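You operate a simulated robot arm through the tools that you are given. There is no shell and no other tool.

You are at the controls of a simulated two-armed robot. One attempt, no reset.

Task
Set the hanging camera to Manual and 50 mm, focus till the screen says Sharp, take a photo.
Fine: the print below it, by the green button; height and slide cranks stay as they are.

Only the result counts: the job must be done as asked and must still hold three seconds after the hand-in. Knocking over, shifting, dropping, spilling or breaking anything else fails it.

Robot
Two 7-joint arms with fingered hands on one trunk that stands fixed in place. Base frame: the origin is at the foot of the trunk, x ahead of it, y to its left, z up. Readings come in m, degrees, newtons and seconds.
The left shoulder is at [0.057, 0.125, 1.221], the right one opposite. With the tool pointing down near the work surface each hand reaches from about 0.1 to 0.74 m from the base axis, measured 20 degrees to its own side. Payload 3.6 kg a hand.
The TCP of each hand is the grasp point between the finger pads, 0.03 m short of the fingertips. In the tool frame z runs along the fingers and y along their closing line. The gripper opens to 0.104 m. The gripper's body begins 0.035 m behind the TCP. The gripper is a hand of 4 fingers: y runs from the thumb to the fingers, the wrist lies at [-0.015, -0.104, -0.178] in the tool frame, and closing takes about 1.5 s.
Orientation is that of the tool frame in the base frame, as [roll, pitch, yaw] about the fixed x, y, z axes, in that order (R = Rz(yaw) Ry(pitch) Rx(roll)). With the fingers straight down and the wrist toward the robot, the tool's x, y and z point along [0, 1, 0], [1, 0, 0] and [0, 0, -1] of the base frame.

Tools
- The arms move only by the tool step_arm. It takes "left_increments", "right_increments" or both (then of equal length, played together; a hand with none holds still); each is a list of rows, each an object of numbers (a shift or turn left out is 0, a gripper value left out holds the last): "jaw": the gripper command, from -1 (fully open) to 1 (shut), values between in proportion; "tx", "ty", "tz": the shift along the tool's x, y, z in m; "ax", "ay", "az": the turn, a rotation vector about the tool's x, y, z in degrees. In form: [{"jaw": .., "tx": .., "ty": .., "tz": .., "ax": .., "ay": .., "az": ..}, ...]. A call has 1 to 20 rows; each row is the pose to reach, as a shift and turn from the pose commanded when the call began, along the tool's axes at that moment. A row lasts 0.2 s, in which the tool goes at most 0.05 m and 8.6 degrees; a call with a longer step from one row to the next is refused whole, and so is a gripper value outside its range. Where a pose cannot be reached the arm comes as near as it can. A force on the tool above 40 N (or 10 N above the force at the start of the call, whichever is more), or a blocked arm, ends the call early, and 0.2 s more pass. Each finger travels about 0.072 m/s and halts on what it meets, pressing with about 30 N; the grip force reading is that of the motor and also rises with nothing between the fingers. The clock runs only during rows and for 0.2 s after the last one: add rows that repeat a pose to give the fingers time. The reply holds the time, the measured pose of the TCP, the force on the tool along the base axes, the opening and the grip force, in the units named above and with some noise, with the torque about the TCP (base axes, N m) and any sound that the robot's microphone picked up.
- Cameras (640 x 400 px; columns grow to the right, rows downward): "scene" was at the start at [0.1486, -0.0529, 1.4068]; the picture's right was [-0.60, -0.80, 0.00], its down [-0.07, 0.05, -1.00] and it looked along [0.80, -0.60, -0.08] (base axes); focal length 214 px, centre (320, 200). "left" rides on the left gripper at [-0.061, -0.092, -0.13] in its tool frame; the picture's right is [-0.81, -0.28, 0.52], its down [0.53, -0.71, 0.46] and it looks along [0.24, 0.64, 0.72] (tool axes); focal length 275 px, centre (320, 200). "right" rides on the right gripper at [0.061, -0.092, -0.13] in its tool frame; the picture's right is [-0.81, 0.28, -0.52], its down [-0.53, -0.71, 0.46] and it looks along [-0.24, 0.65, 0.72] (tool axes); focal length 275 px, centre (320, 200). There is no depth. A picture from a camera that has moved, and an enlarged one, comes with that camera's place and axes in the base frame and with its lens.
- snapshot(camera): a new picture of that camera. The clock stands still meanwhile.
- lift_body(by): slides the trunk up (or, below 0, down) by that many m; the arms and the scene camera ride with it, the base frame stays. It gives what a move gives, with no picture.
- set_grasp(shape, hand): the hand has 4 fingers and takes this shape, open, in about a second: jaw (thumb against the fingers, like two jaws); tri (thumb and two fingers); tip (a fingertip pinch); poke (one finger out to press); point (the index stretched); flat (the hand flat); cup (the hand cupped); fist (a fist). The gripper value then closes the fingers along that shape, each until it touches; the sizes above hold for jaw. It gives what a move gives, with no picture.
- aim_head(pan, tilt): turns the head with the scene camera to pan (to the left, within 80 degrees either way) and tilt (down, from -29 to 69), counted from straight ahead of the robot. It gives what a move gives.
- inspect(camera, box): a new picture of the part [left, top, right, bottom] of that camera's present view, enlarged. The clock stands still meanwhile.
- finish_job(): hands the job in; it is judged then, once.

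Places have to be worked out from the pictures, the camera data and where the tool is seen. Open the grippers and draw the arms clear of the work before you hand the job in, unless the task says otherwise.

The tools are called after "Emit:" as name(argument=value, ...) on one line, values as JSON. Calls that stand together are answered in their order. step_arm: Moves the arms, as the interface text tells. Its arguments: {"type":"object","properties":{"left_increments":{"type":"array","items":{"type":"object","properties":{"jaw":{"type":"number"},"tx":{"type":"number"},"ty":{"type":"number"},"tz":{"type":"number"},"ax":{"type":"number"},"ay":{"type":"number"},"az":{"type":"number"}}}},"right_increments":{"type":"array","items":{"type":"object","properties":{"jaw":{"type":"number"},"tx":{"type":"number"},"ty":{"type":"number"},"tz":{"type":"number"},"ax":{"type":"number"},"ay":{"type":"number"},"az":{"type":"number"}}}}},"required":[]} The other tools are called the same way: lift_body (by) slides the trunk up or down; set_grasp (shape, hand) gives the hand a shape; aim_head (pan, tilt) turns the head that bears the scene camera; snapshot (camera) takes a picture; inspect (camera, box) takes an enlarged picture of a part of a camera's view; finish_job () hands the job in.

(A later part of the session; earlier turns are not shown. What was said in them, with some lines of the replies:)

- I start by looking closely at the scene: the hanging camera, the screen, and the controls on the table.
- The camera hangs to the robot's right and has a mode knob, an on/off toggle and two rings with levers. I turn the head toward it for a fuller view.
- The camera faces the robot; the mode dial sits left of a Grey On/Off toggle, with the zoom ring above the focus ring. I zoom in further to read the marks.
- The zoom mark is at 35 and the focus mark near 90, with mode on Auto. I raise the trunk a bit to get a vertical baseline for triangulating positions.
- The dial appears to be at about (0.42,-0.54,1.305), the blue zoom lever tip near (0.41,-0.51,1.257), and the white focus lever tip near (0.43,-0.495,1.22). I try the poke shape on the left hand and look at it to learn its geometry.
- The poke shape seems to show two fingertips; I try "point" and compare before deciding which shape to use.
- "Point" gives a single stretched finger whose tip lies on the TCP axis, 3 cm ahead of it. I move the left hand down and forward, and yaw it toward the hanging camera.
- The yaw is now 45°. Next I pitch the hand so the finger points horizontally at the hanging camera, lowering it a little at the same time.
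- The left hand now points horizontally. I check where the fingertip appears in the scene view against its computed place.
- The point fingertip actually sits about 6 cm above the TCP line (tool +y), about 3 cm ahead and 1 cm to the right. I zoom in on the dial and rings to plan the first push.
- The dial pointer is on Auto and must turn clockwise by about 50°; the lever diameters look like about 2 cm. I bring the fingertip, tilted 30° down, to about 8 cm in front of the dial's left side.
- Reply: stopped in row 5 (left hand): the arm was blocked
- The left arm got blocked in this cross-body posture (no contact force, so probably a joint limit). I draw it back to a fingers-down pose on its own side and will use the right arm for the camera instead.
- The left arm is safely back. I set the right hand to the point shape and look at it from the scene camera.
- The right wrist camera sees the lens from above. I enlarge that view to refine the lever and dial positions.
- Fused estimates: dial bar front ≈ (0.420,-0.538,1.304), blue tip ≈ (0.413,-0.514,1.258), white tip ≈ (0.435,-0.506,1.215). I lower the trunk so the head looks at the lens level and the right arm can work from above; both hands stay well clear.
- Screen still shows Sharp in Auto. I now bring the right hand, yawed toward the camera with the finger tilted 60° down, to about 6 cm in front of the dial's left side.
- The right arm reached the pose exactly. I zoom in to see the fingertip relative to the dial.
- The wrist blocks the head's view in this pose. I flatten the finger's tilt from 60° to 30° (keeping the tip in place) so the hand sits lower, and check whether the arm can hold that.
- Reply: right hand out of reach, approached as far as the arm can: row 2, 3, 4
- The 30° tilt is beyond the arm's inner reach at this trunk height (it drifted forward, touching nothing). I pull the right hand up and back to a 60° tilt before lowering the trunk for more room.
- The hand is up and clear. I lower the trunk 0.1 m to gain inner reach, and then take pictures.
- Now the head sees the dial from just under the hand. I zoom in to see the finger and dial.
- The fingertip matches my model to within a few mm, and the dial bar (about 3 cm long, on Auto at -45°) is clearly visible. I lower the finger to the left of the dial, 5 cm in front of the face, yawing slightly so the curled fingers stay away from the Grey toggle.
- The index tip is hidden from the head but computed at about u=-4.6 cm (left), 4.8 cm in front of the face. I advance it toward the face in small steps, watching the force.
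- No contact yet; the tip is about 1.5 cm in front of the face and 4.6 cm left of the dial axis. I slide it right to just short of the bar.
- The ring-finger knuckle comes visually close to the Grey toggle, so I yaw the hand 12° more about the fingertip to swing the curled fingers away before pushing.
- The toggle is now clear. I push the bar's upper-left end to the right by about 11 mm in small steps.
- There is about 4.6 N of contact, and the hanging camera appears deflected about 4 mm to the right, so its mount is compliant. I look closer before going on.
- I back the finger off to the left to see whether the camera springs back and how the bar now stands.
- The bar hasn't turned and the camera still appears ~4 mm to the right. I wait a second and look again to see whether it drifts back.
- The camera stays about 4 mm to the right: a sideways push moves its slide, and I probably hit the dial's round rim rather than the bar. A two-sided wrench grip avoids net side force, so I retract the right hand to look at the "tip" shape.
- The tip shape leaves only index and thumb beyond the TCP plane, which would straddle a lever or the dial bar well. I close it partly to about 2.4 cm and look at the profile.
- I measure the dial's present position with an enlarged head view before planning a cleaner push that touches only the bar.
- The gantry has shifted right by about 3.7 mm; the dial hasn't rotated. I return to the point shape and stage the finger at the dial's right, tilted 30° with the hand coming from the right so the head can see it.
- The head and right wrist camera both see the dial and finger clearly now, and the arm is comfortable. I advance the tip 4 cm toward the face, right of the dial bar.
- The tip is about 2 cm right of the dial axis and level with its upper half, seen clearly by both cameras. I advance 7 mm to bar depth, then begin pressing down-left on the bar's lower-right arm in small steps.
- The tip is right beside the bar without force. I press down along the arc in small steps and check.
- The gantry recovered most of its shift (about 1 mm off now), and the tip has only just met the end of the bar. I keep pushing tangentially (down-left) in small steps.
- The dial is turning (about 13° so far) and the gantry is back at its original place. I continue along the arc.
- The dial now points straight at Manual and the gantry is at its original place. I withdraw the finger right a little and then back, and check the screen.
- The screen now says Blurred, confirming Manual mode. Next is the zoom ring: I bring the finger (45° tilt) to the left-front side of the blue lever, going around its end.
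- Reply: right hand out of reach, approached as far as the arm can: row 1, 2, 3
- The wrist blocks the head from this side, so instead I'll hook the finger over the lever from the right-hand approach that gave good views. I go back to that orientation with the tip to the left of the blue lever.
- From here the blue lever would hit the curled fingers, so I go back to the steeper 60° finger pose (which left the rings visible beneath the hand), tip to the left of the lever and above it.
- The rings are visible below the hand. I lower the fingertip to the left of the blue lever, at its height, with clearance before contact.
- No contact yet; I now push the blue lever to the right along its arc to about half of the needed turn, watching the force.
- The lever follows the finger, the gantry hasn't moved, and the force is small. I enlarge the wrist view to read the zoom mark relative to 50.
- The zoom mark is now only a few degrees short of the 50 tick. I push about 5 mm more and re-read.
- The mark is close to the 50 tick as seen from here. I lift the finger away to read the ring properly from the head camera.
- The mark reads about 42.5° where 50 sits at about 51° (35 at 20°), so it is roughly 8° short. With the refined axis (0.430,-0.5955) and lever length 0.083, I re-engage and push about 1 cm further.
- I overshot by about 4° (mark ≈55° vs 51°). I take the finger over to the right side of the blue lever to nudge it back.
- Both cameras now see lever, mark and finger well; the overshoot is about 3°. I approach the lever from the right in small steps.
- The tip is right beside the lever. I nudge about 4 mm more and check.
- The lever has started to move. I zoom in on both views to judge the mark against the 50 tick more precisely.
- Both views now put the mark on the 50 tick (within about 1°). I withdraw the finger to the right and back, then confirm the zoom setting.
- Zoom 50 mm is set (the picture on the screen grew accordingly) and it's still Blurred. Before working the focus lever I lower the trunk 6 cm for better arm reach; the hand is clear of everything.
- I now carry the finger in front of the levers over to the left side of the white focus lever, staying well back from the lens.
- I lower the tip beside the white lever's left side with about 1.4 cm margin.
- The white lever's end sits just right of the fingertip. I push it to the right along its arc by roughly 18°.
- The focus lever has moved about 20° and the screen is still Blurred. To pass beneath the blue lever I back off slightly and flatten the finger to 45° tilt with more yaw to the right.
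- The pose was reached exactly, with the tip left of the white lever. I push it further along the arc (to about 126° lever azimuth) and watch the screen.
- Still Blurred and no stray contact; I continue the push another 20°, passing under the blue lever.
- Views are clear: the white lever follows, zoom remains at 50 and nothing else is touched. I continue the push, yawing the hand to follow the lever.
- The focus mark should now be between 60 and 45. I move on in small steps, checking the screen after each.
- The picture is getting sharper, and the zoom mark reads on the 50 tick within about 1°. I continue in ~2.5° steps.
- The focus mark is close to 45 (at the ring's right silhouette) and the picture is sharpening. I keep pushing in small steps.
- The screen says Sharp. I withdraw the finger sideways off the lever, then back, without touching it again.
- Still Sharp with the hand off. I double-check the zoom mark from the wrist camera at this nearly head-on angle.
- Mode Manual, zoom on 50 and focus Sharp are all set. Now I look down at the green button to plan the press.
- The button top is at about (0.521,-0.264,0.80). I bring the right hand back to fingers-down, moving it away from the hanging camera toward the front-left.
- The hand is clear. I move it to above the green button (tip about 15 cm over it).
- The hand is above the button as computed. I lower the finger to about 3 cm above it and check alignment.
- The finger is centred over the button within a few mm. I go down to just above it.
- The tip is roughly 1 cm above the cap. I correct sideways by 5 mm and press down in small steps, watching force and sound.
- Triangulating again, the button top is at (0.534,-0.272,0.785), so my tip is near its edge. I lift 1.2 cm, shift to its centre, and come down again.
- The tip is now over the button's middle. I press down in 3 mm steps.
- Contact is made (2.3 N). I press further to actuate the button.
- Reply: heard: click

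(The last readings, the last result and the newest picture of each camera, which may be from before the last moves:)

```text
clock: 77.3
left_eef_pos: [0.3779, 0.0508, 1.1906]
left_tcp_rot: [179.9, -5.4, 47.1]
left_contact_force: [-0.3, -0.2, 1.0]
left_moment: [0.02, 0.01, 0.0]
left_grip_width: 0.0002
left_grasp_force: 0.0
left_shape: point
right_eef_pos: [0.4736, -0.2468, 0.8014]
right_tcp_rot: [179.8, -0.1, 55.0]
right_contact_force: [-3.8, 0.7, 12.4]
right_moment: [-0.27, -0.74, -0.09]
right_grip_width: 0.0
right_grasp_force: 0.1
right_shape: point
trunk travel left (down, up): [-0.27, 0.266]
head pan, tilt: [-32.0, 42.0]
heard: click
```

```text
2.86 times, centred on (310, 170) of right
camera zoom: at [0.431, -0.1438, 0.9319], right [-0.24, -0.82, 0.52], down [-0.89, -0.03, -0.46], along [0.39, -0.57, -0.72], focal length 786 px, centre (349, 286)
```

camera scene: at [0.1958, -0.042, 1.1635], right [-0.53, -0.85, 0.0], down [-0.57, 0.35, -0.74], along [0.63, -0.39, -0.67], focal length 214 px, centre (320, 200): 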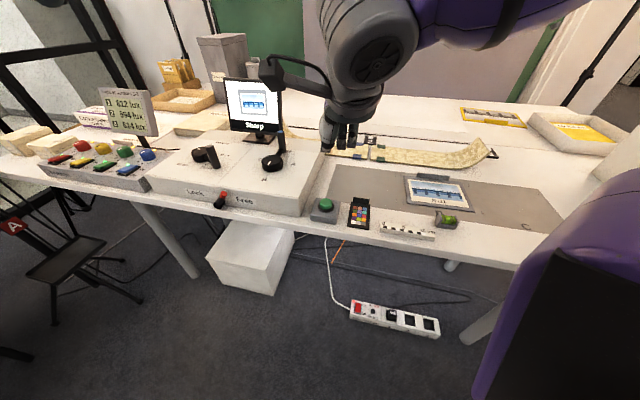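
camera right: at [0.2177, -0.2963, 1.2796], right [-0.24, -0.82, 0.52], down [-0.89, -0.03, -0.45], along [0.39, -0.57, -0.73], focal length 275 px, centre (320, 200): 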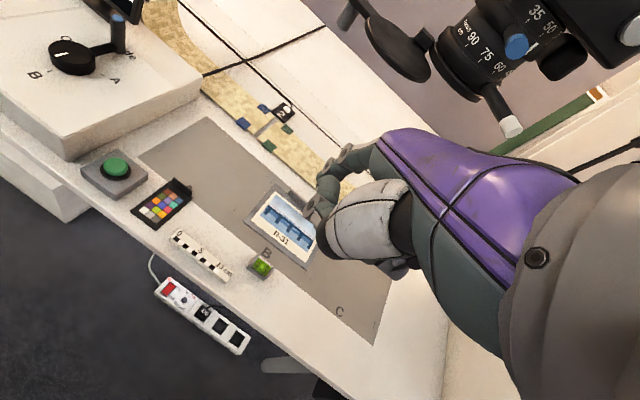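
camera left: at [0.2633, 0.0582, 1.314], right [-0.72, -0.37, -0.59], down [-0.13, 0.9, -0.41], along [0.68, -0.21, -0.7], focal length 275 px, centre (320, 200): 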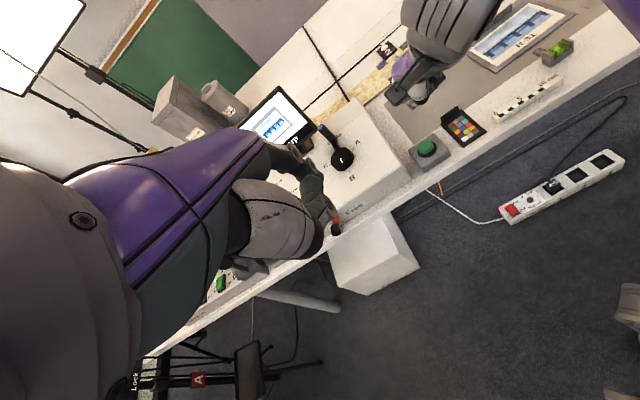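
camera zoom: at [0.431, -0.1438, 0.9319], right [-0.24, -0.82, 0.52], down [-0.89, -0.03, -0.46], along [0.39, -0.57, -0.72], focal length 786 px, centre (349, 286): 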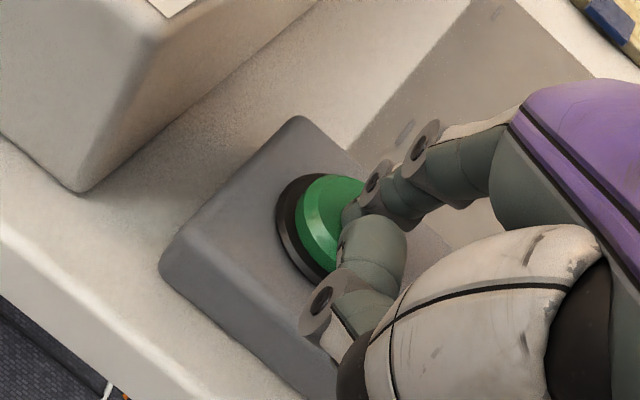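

A click was heard and the screen shows "Shot: Sharp". I release the button by lifting straight up, then draw the right hand back.

Emit:
step_arm(right_increments=[{"tz": -0.02}, {"tz": -0.06}, {"tz": -0.1}, {"tz": -0.14}, {"tz": -0.18}])

Emit:
step_arm(right_increments=[{"ty": -0.03, "tz": -0.03}, {"ty": -0.06, "tz": -0.06}, {"ty": -0.09, "tz": -0.09}, {"ty": -0.12, "tz": -0.12}, {"ty": -0.15, "tz": -0.15}])

Emit:
snapshot(camera="scene")

Emit:
inspect(camera="scene", box=[140, 70, 340, 230])

```text
clock: 78.5
left_eef_pos: [0.3794, 0.0494, 1.1901]
left_tcp_rot: [180.0, -5.2, 47.0]
left_contact_force: [-0.4, -0.5, -0.6]
left_moment: [-0.04, 0.0, 0.0]
left_grip_width: 0.0
left_grasp_force: 0.0
left_shape: point
right_eef_pos: [0.4692, -0.2477, 0.9819]
right_tcp_rot: [-179.9, 0.0, 55.0]
right_contact_force: [0.0, 0.1, -0.1]
right_moment: [-0.03, 0.02, 0.0]
right_grip_width: 0.0002
right_grasp_force: 0.1
right_shape: point
trunk travel left (down, up): [-0.27, 0.266]
head pan, tilt: [-32.0, 42.0]
```

```text
clock: 79.7
left_eef_pos: [0.3791, 0.0494, 1.1906]
left_tcp_rot: [179.8, -5.2, 47.2]
left_contact_force: [-0.8, -0.4, 0.1]
left_moment: [0.0, -0.01, 0.01]
left_grip_width: 0.0
left_grasp_force: 0.1
left_shape: point
right_eef_pos: [0.3491, -0.1625, 1.1293]
right_tcp_rot: [-179.5, -0.1, 54.7]
right_contact_force: [-0.2, 0.3, 0.6]
right_moment: [0.0, 0.02, 0.0]
right_grip_width: 0.0001
right_grasp_force: 0.2
right_shape: point
trunk travel left (down, up): [-0.27, 0.266]
head pan, tilt: [-32.0, 42.0]
```

```text
taken
camera scene: at [0.2008, -0.0483, 1.1933], right [-0.55, -0.84, 0.0], down [-0.33, 0.21, -0.92], along [0.77, -0.51, -0.39], focal length 214 px, centre (320, 200)
```

scene: 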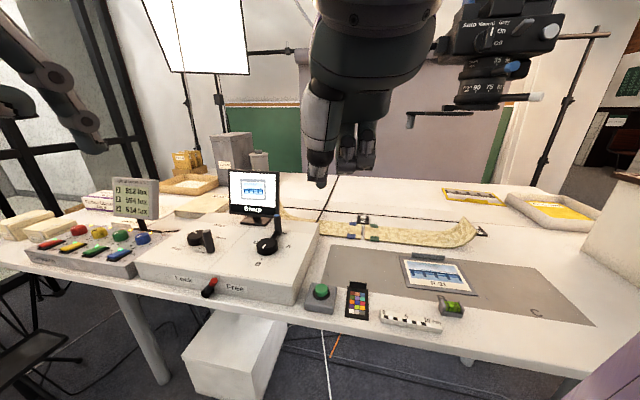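

```text
2.50 times, centred on (240, 150) of scene
camera zoom: at [0.2008, -0.0483, 1.1933], right [-0.55, -0.84, 0.0], down [-0.33, 0.21, -0.92], along [0.77, -0.51, -0.39], focal length 536 px, centre (520, 325)
```

zoom: 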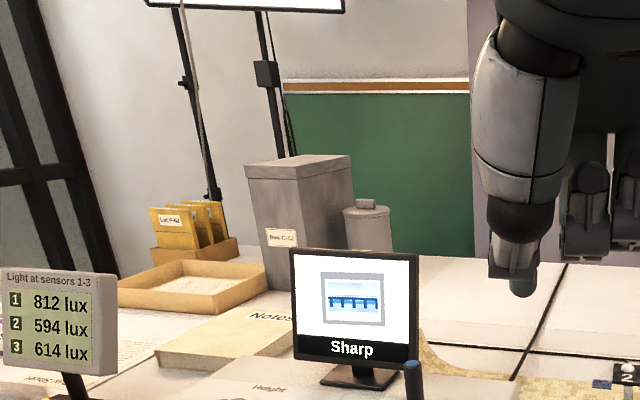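

The wrist came close to the robot's own head (the head camera got tilted), so I move the hand forward and to the right, clear of both the head and the hanging camera.

Emit:
step_arm(right_increments=[{"ty": 0.035}, {"tx": -0.04, "ty": 0.05}, {"tx": -0.08, "ty": 0.05}, {"tx": -0.12, "ty": 0.04}, {"tx": -0.15, "ty": 0.03}])

Emit:
snapshot(camera="scene")

```text
clock: 80.9
left_eef_pos: [0.3794, 0.0492, 1.1905]
left_tcp_rot: [179.9, -5.2, 47.2]
left_contact_force: [0.2, 0.4, -0.1]
left_moment: [0.05, 0.0, 0.05]
left_grip_width: 0.0001
left_grasp_force: 0.1
left_shape: point
right_eef_pos: [0.2878, -0.3041, 1.1294]
right_tcp_rot: [180.0, 0.0, 55.1]
right_contact_force: [-0.3, 0.1, -0.1]
right_moment: [0.0, -0.01, 0.01]
right_grip_width: 0.0
right_grasp_force: 0.1
right_shape: point
trunk travel left (down, up): [-0.27, 0.266]
head pan, tilt: [-32.0, 42.0]
```

```text
taken
camera scene: at [0.1952, -0.0425, 1.1636], right [-0.53, -0.85, 0.0], down [-0.57, 0.35, -0.74], along [0.63, -0.39, -0.67], focal length 214 px, centre (320, 200)
```

scene: 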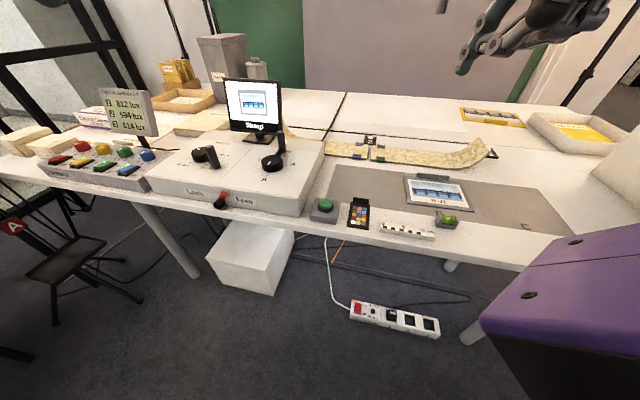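

The head is back in place and the table looks untouched. I open both hands and take a final look at the hanging camera.

Emit:
set_grasp(hand="right", shape="jaw")

Emit:
set_grasp(hand="left", shape="jaw")

Emit:
aim_head(pan=-50, tilt=0)

Emit:
snapshot(camera="scene")

Emit:
inspect(camera="scene", box=[330, 140, 430, 230])

Emit:
inspect(camera="scene", box=[100, 270, 220, 400])

```text
clock: 81.8
left_eef_pos: [0.379, 0.0484, 1.1896]
left_tcp_rot: [179.9, -5.2, 47.2]
left_contact_force: [-0.4, -0.1, 0.3]
left_moment: [0.03, 0.01, -0.01]
left_grip_width: 0.0001
left_grasp_force: 0.1
left_shape: point
right_eef_pos: [0.2877, -0.3045, 1.129]
right_tcp_rot: [180.0, 0.0, 55.0]
right_contact_force: [0.1, 0.7, 0.2]
right_moment: [0.03, -0.01, 0.0]
right_grip_width: 0.1039
right_grasp_force: 0.1
right_shape: jaw
trunk travel left (down, up): [-0.27, 0.266]
head pan, tilt: [-32.0, 42.0]
```

```text
clock: 82.7
left_eef_pos: [0.3795, 0.0492, 1.1893]
left_tcp_rot: [179.9, -5.2, 47.1]
left_contact_force: [0.2, 0.2, 0.6]
left_moment: [-0.02, 0.01, 0.01]
left_grip_width: 0.1037
left_grasp_force: 0.0
left_shape: jaw
right_eef_pos: [0.289, -0.3033, 1.1291]
right_tcp_rot: [179.9, 0.0, 55.0]
right_contact_force: [-1.0, 0.3, -0.4]
right_moment: [0.02, 0.01, 0.04]
right_grip_width: 0.1039
right_grasp_force: 0.0
right_shape: jaw
trunk travel left (down, up): [-0.27, 0.266]
head pan, tilt: [-32.0, 42.0]
```

```text
clock: 83.8
left_eef_pos: [0.3791, 0.0495, 1.1886]
left_tcp_rot: [179.9, -5.2, 47.1]
left_contact_force: [-0.4, 0.1, 1.1]
left_moment: [0.01, -0.03, 0.01]
left_grip_width: 0.1035
left_grasp_force: 0.1
left_shape: jaw
right_eef_pos: [0.2893, -0.3041, 1.1295]
right_tcp_rot: [180.0, -0.1, 54.9]
right_contact_force: [0.0, -0.2, -0.3]
right_moment: [0.01, 0.02, 0.01]
right_grip_width: 0.1036
right_grasp_force: 0.1
right_shape: jaw
trunk travel left (down, up): [-0.27, 0.266]
head pan, tilt: [-50.0, 0.0]
```

```text
taken
camera scene: at [0.1822, -0.067, 1.2302], right [-0.77, -0.64, 0.0], down [0.0, 0.0, -1.0], along [0.64, -0.77, 0.0], focal length 214 px, centre (320, 200)
```

scene: 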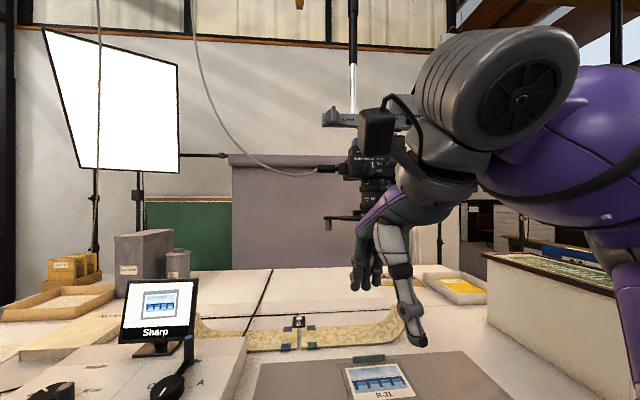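

```text
4.44 times, centred on (380, 185) of scene
camera zoom: at [0.1822, -0.067, 1.2302], right [-0.77, -0.64, 0.0], down [0.0, 0.0, -1.0], along [0.64, -0.77, 0.0], focal length 953 px, centre (53, 267)
```

zoom: 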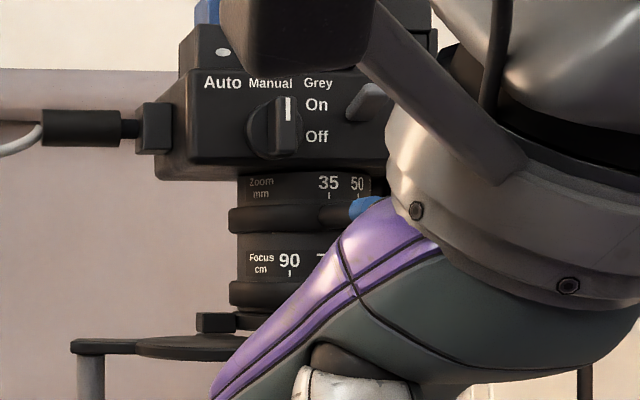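

```text
3.08 times, centred on (160, 335) of scene
camera zoom: at [0.1822, -0.067, 1.2302], right [-0.77, -0.64, 0.0], down [0.0, 0.0, -1.0], along [0.64, -0.77, 0.0], focal length 660 px, centre (812, -215)
```

zoom: 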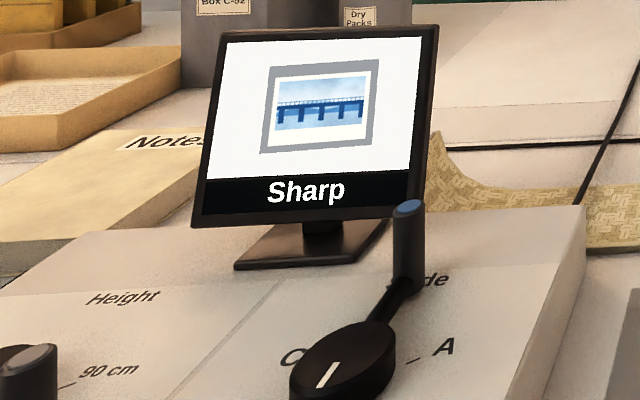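

The screen still reads Sharp, mode Manual. I look closer at a light spot on the camera's top box and shift the right hand lower, further out of the way.

Emit:
inspect(camera="scene", box=[345, 125, 395, 165])

Emit:
step_arm(right_increments=[{"ty": -0.02, "tz": 0.03}, {"ty": -0.04, "tz": 0.06}, {"ty": -0.06, "tz": 0.09}])

Emit:
snapshot(camera="scene")

Emit:
inspect(camera="scene", box=[320, 110, 430, 230])

```text
10.00 times, centred on (370, 145) of scene
camera zoom: at [0.1822, -0.067, 1.2302], right [-0.77, -0.64, 0.0], down [0.0, 0.0, -1.0], along [0.64, -0.77, 0.0], focal length 2145 px, centre (-180, 750)
```

zoom: 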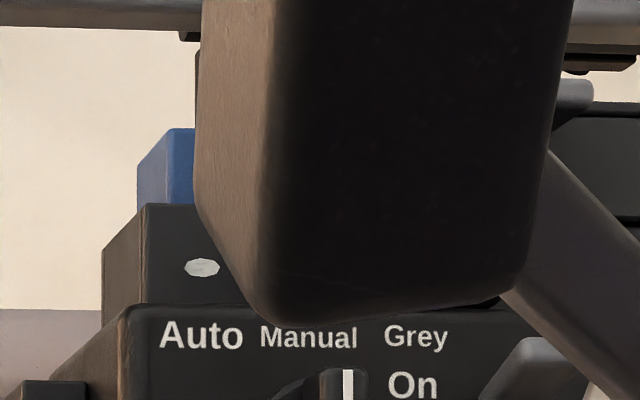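

```text
clock: 84.6
left_eef_pos: [0.3795, 0.0489, 1.1896]
left_tcp_rot: [179.9, -5.2, 47.1]
left_contact_force: [-0.9, -0.5, 0.3]
left_moment: [0.02, -0.03, 0.01]
left_grip_width: 0.1036
left_grasp_force: 0.1
left_shape: jaw
right_eef_pos: [0.258, -0.282, 1.0925]
right_tcp_rot: [180.0, 0.1, 55.0]
right_contact_force: [-0.4, 0.1, -1.1]
right_moment: [0.0, -0.01, -0.01]
right_grip_width: 0.1037
right_grasp_force: 0.2
right_shape: jaw
right hand out of reach, approached as far as the arm can: row 2, 3
trunk travel left (down, up): [-0.27, 0.266]
head pan, tilt: [-50.0, 0.0]
```

```text
taken
camera scene: at [0.1817, -0.0667, 1.2304], right [-0.77, -0.64, 0.0], down [0.0, 0.0, -1.0], along [0.64, -0.77, 0.0], focal length 214 px, centre (320, 200)
```

scene: 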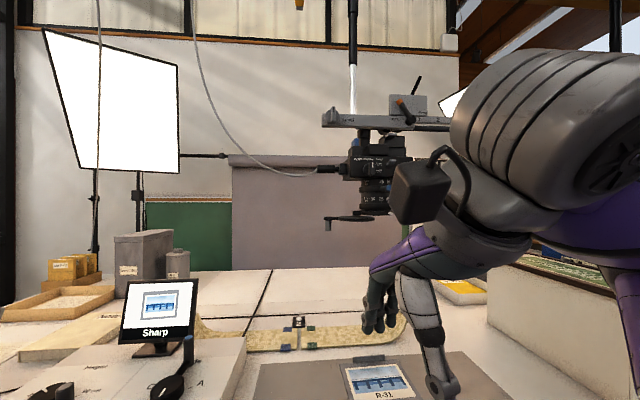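

```text
3.33 times, centred on (375, 170) of scene
camera zoom: at [0.1817, -0.0667, 1.2304], right [-0.77, -0.64, 0.0], down [0.0, 0.0, -1.0], along [0.64, -0.77, 0.0], focal length 715 px, centre (137, 300)
```

zoom: 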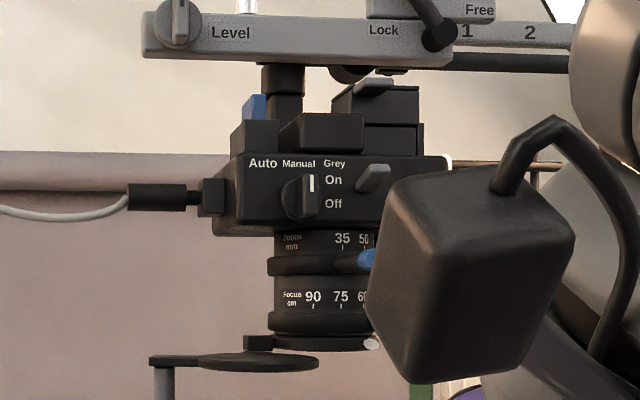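

Emit:
snapshot(camera="right")

Emit:
snapshot(camera="left")

Emit:
inspect(camera="scene", box=[355, 180, 395, 220])

```text
taken
camera right: at [0.2165, -0.1798, 1.222], right [-0.24, -0.82, 0.52], down [-0.89, -0.03, -0.46], along [0.39, -0.57, -0.72], focal length 275 px, centre (320, 200)
```

right: 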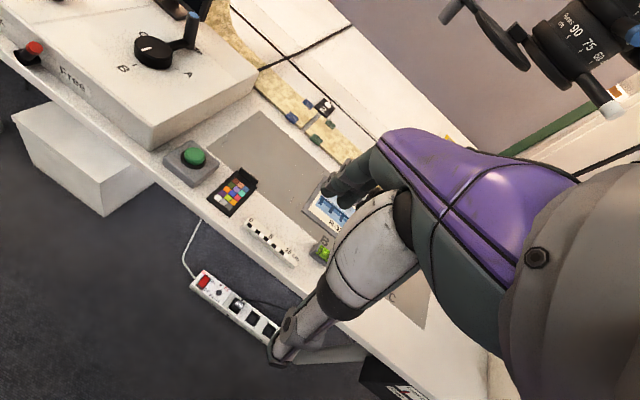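

```text
taken
camera left: at [0.262, 0.0582, 1.3144], right [-0.72, -0.37, -0.59], down [-0.13, 0.9, -0.41], along [0.68, -0.21, -0.7], focal length 275 px, centre (320, 200)
```

left: 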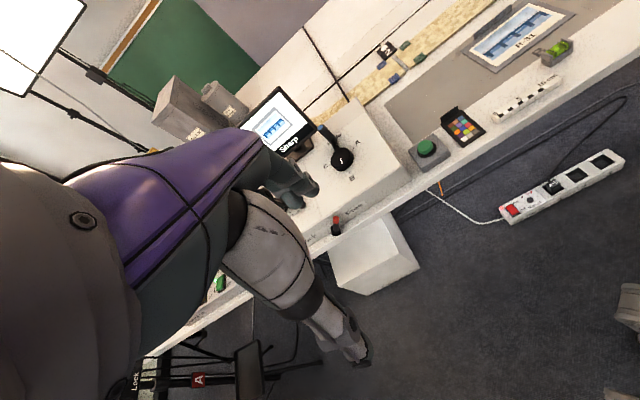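

```text
10.00 times, centred on (375, 200) of scene
camera zoom: at [0.1817, -0.0667, 1.2304], right [-0.77, -0.64, 0.0], down [0.0, 0.0, -1.0], along [0.64, -0.77, 0.0], focal length 2145 px, centre (-230, 200)
```

zoom: 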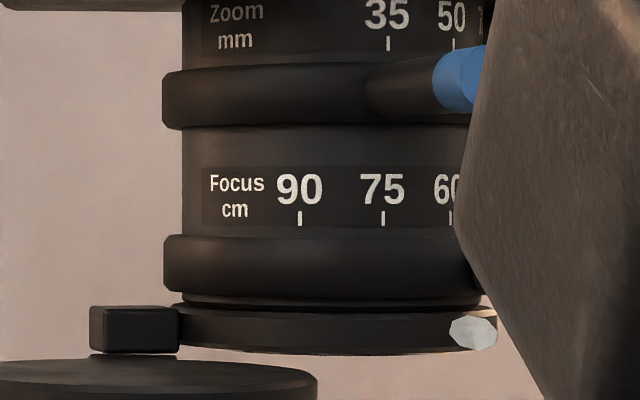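

Everything reads as asked: Manual, 50 mm and Sharp, with the shot taken (click and "Shot: Sharp"). The cranks look unmoved, the table items are undisturbed, and both hands are open and clear. I hand the job in.

Emit:
finish_job()

```text
The job is handed in.
```

I set the hanging camera to Manual and 50 mm and focused until the screen said Sharp. I then took the photo with the green button: it clicked and the screen read "Shot: Sharp". The job is handed in.

- **Zoom:** the zoom mark sits within about 1° of the 50 tick, judged from two camera views. I overshot slightly at first and nudged it back.
- **Sideways shift:** my first push on the mode dial moved the hanging camera about 4 mm to the right. It came back while I turned the dial, and in the pictures it is now where it started.
- **Cranks:** I did not touch the height or slide crank, and both look unchanged. I did not measure their angles against the start.
- **Robot's head:** on the way back from the button, the right wrist seems to have pushed the robot's own head and tilted it. It went back to its place once I moved the arm off.

Nothing on the table was moved. The screen still read Sharp when I handed in, and both hands were open and clear of the work.
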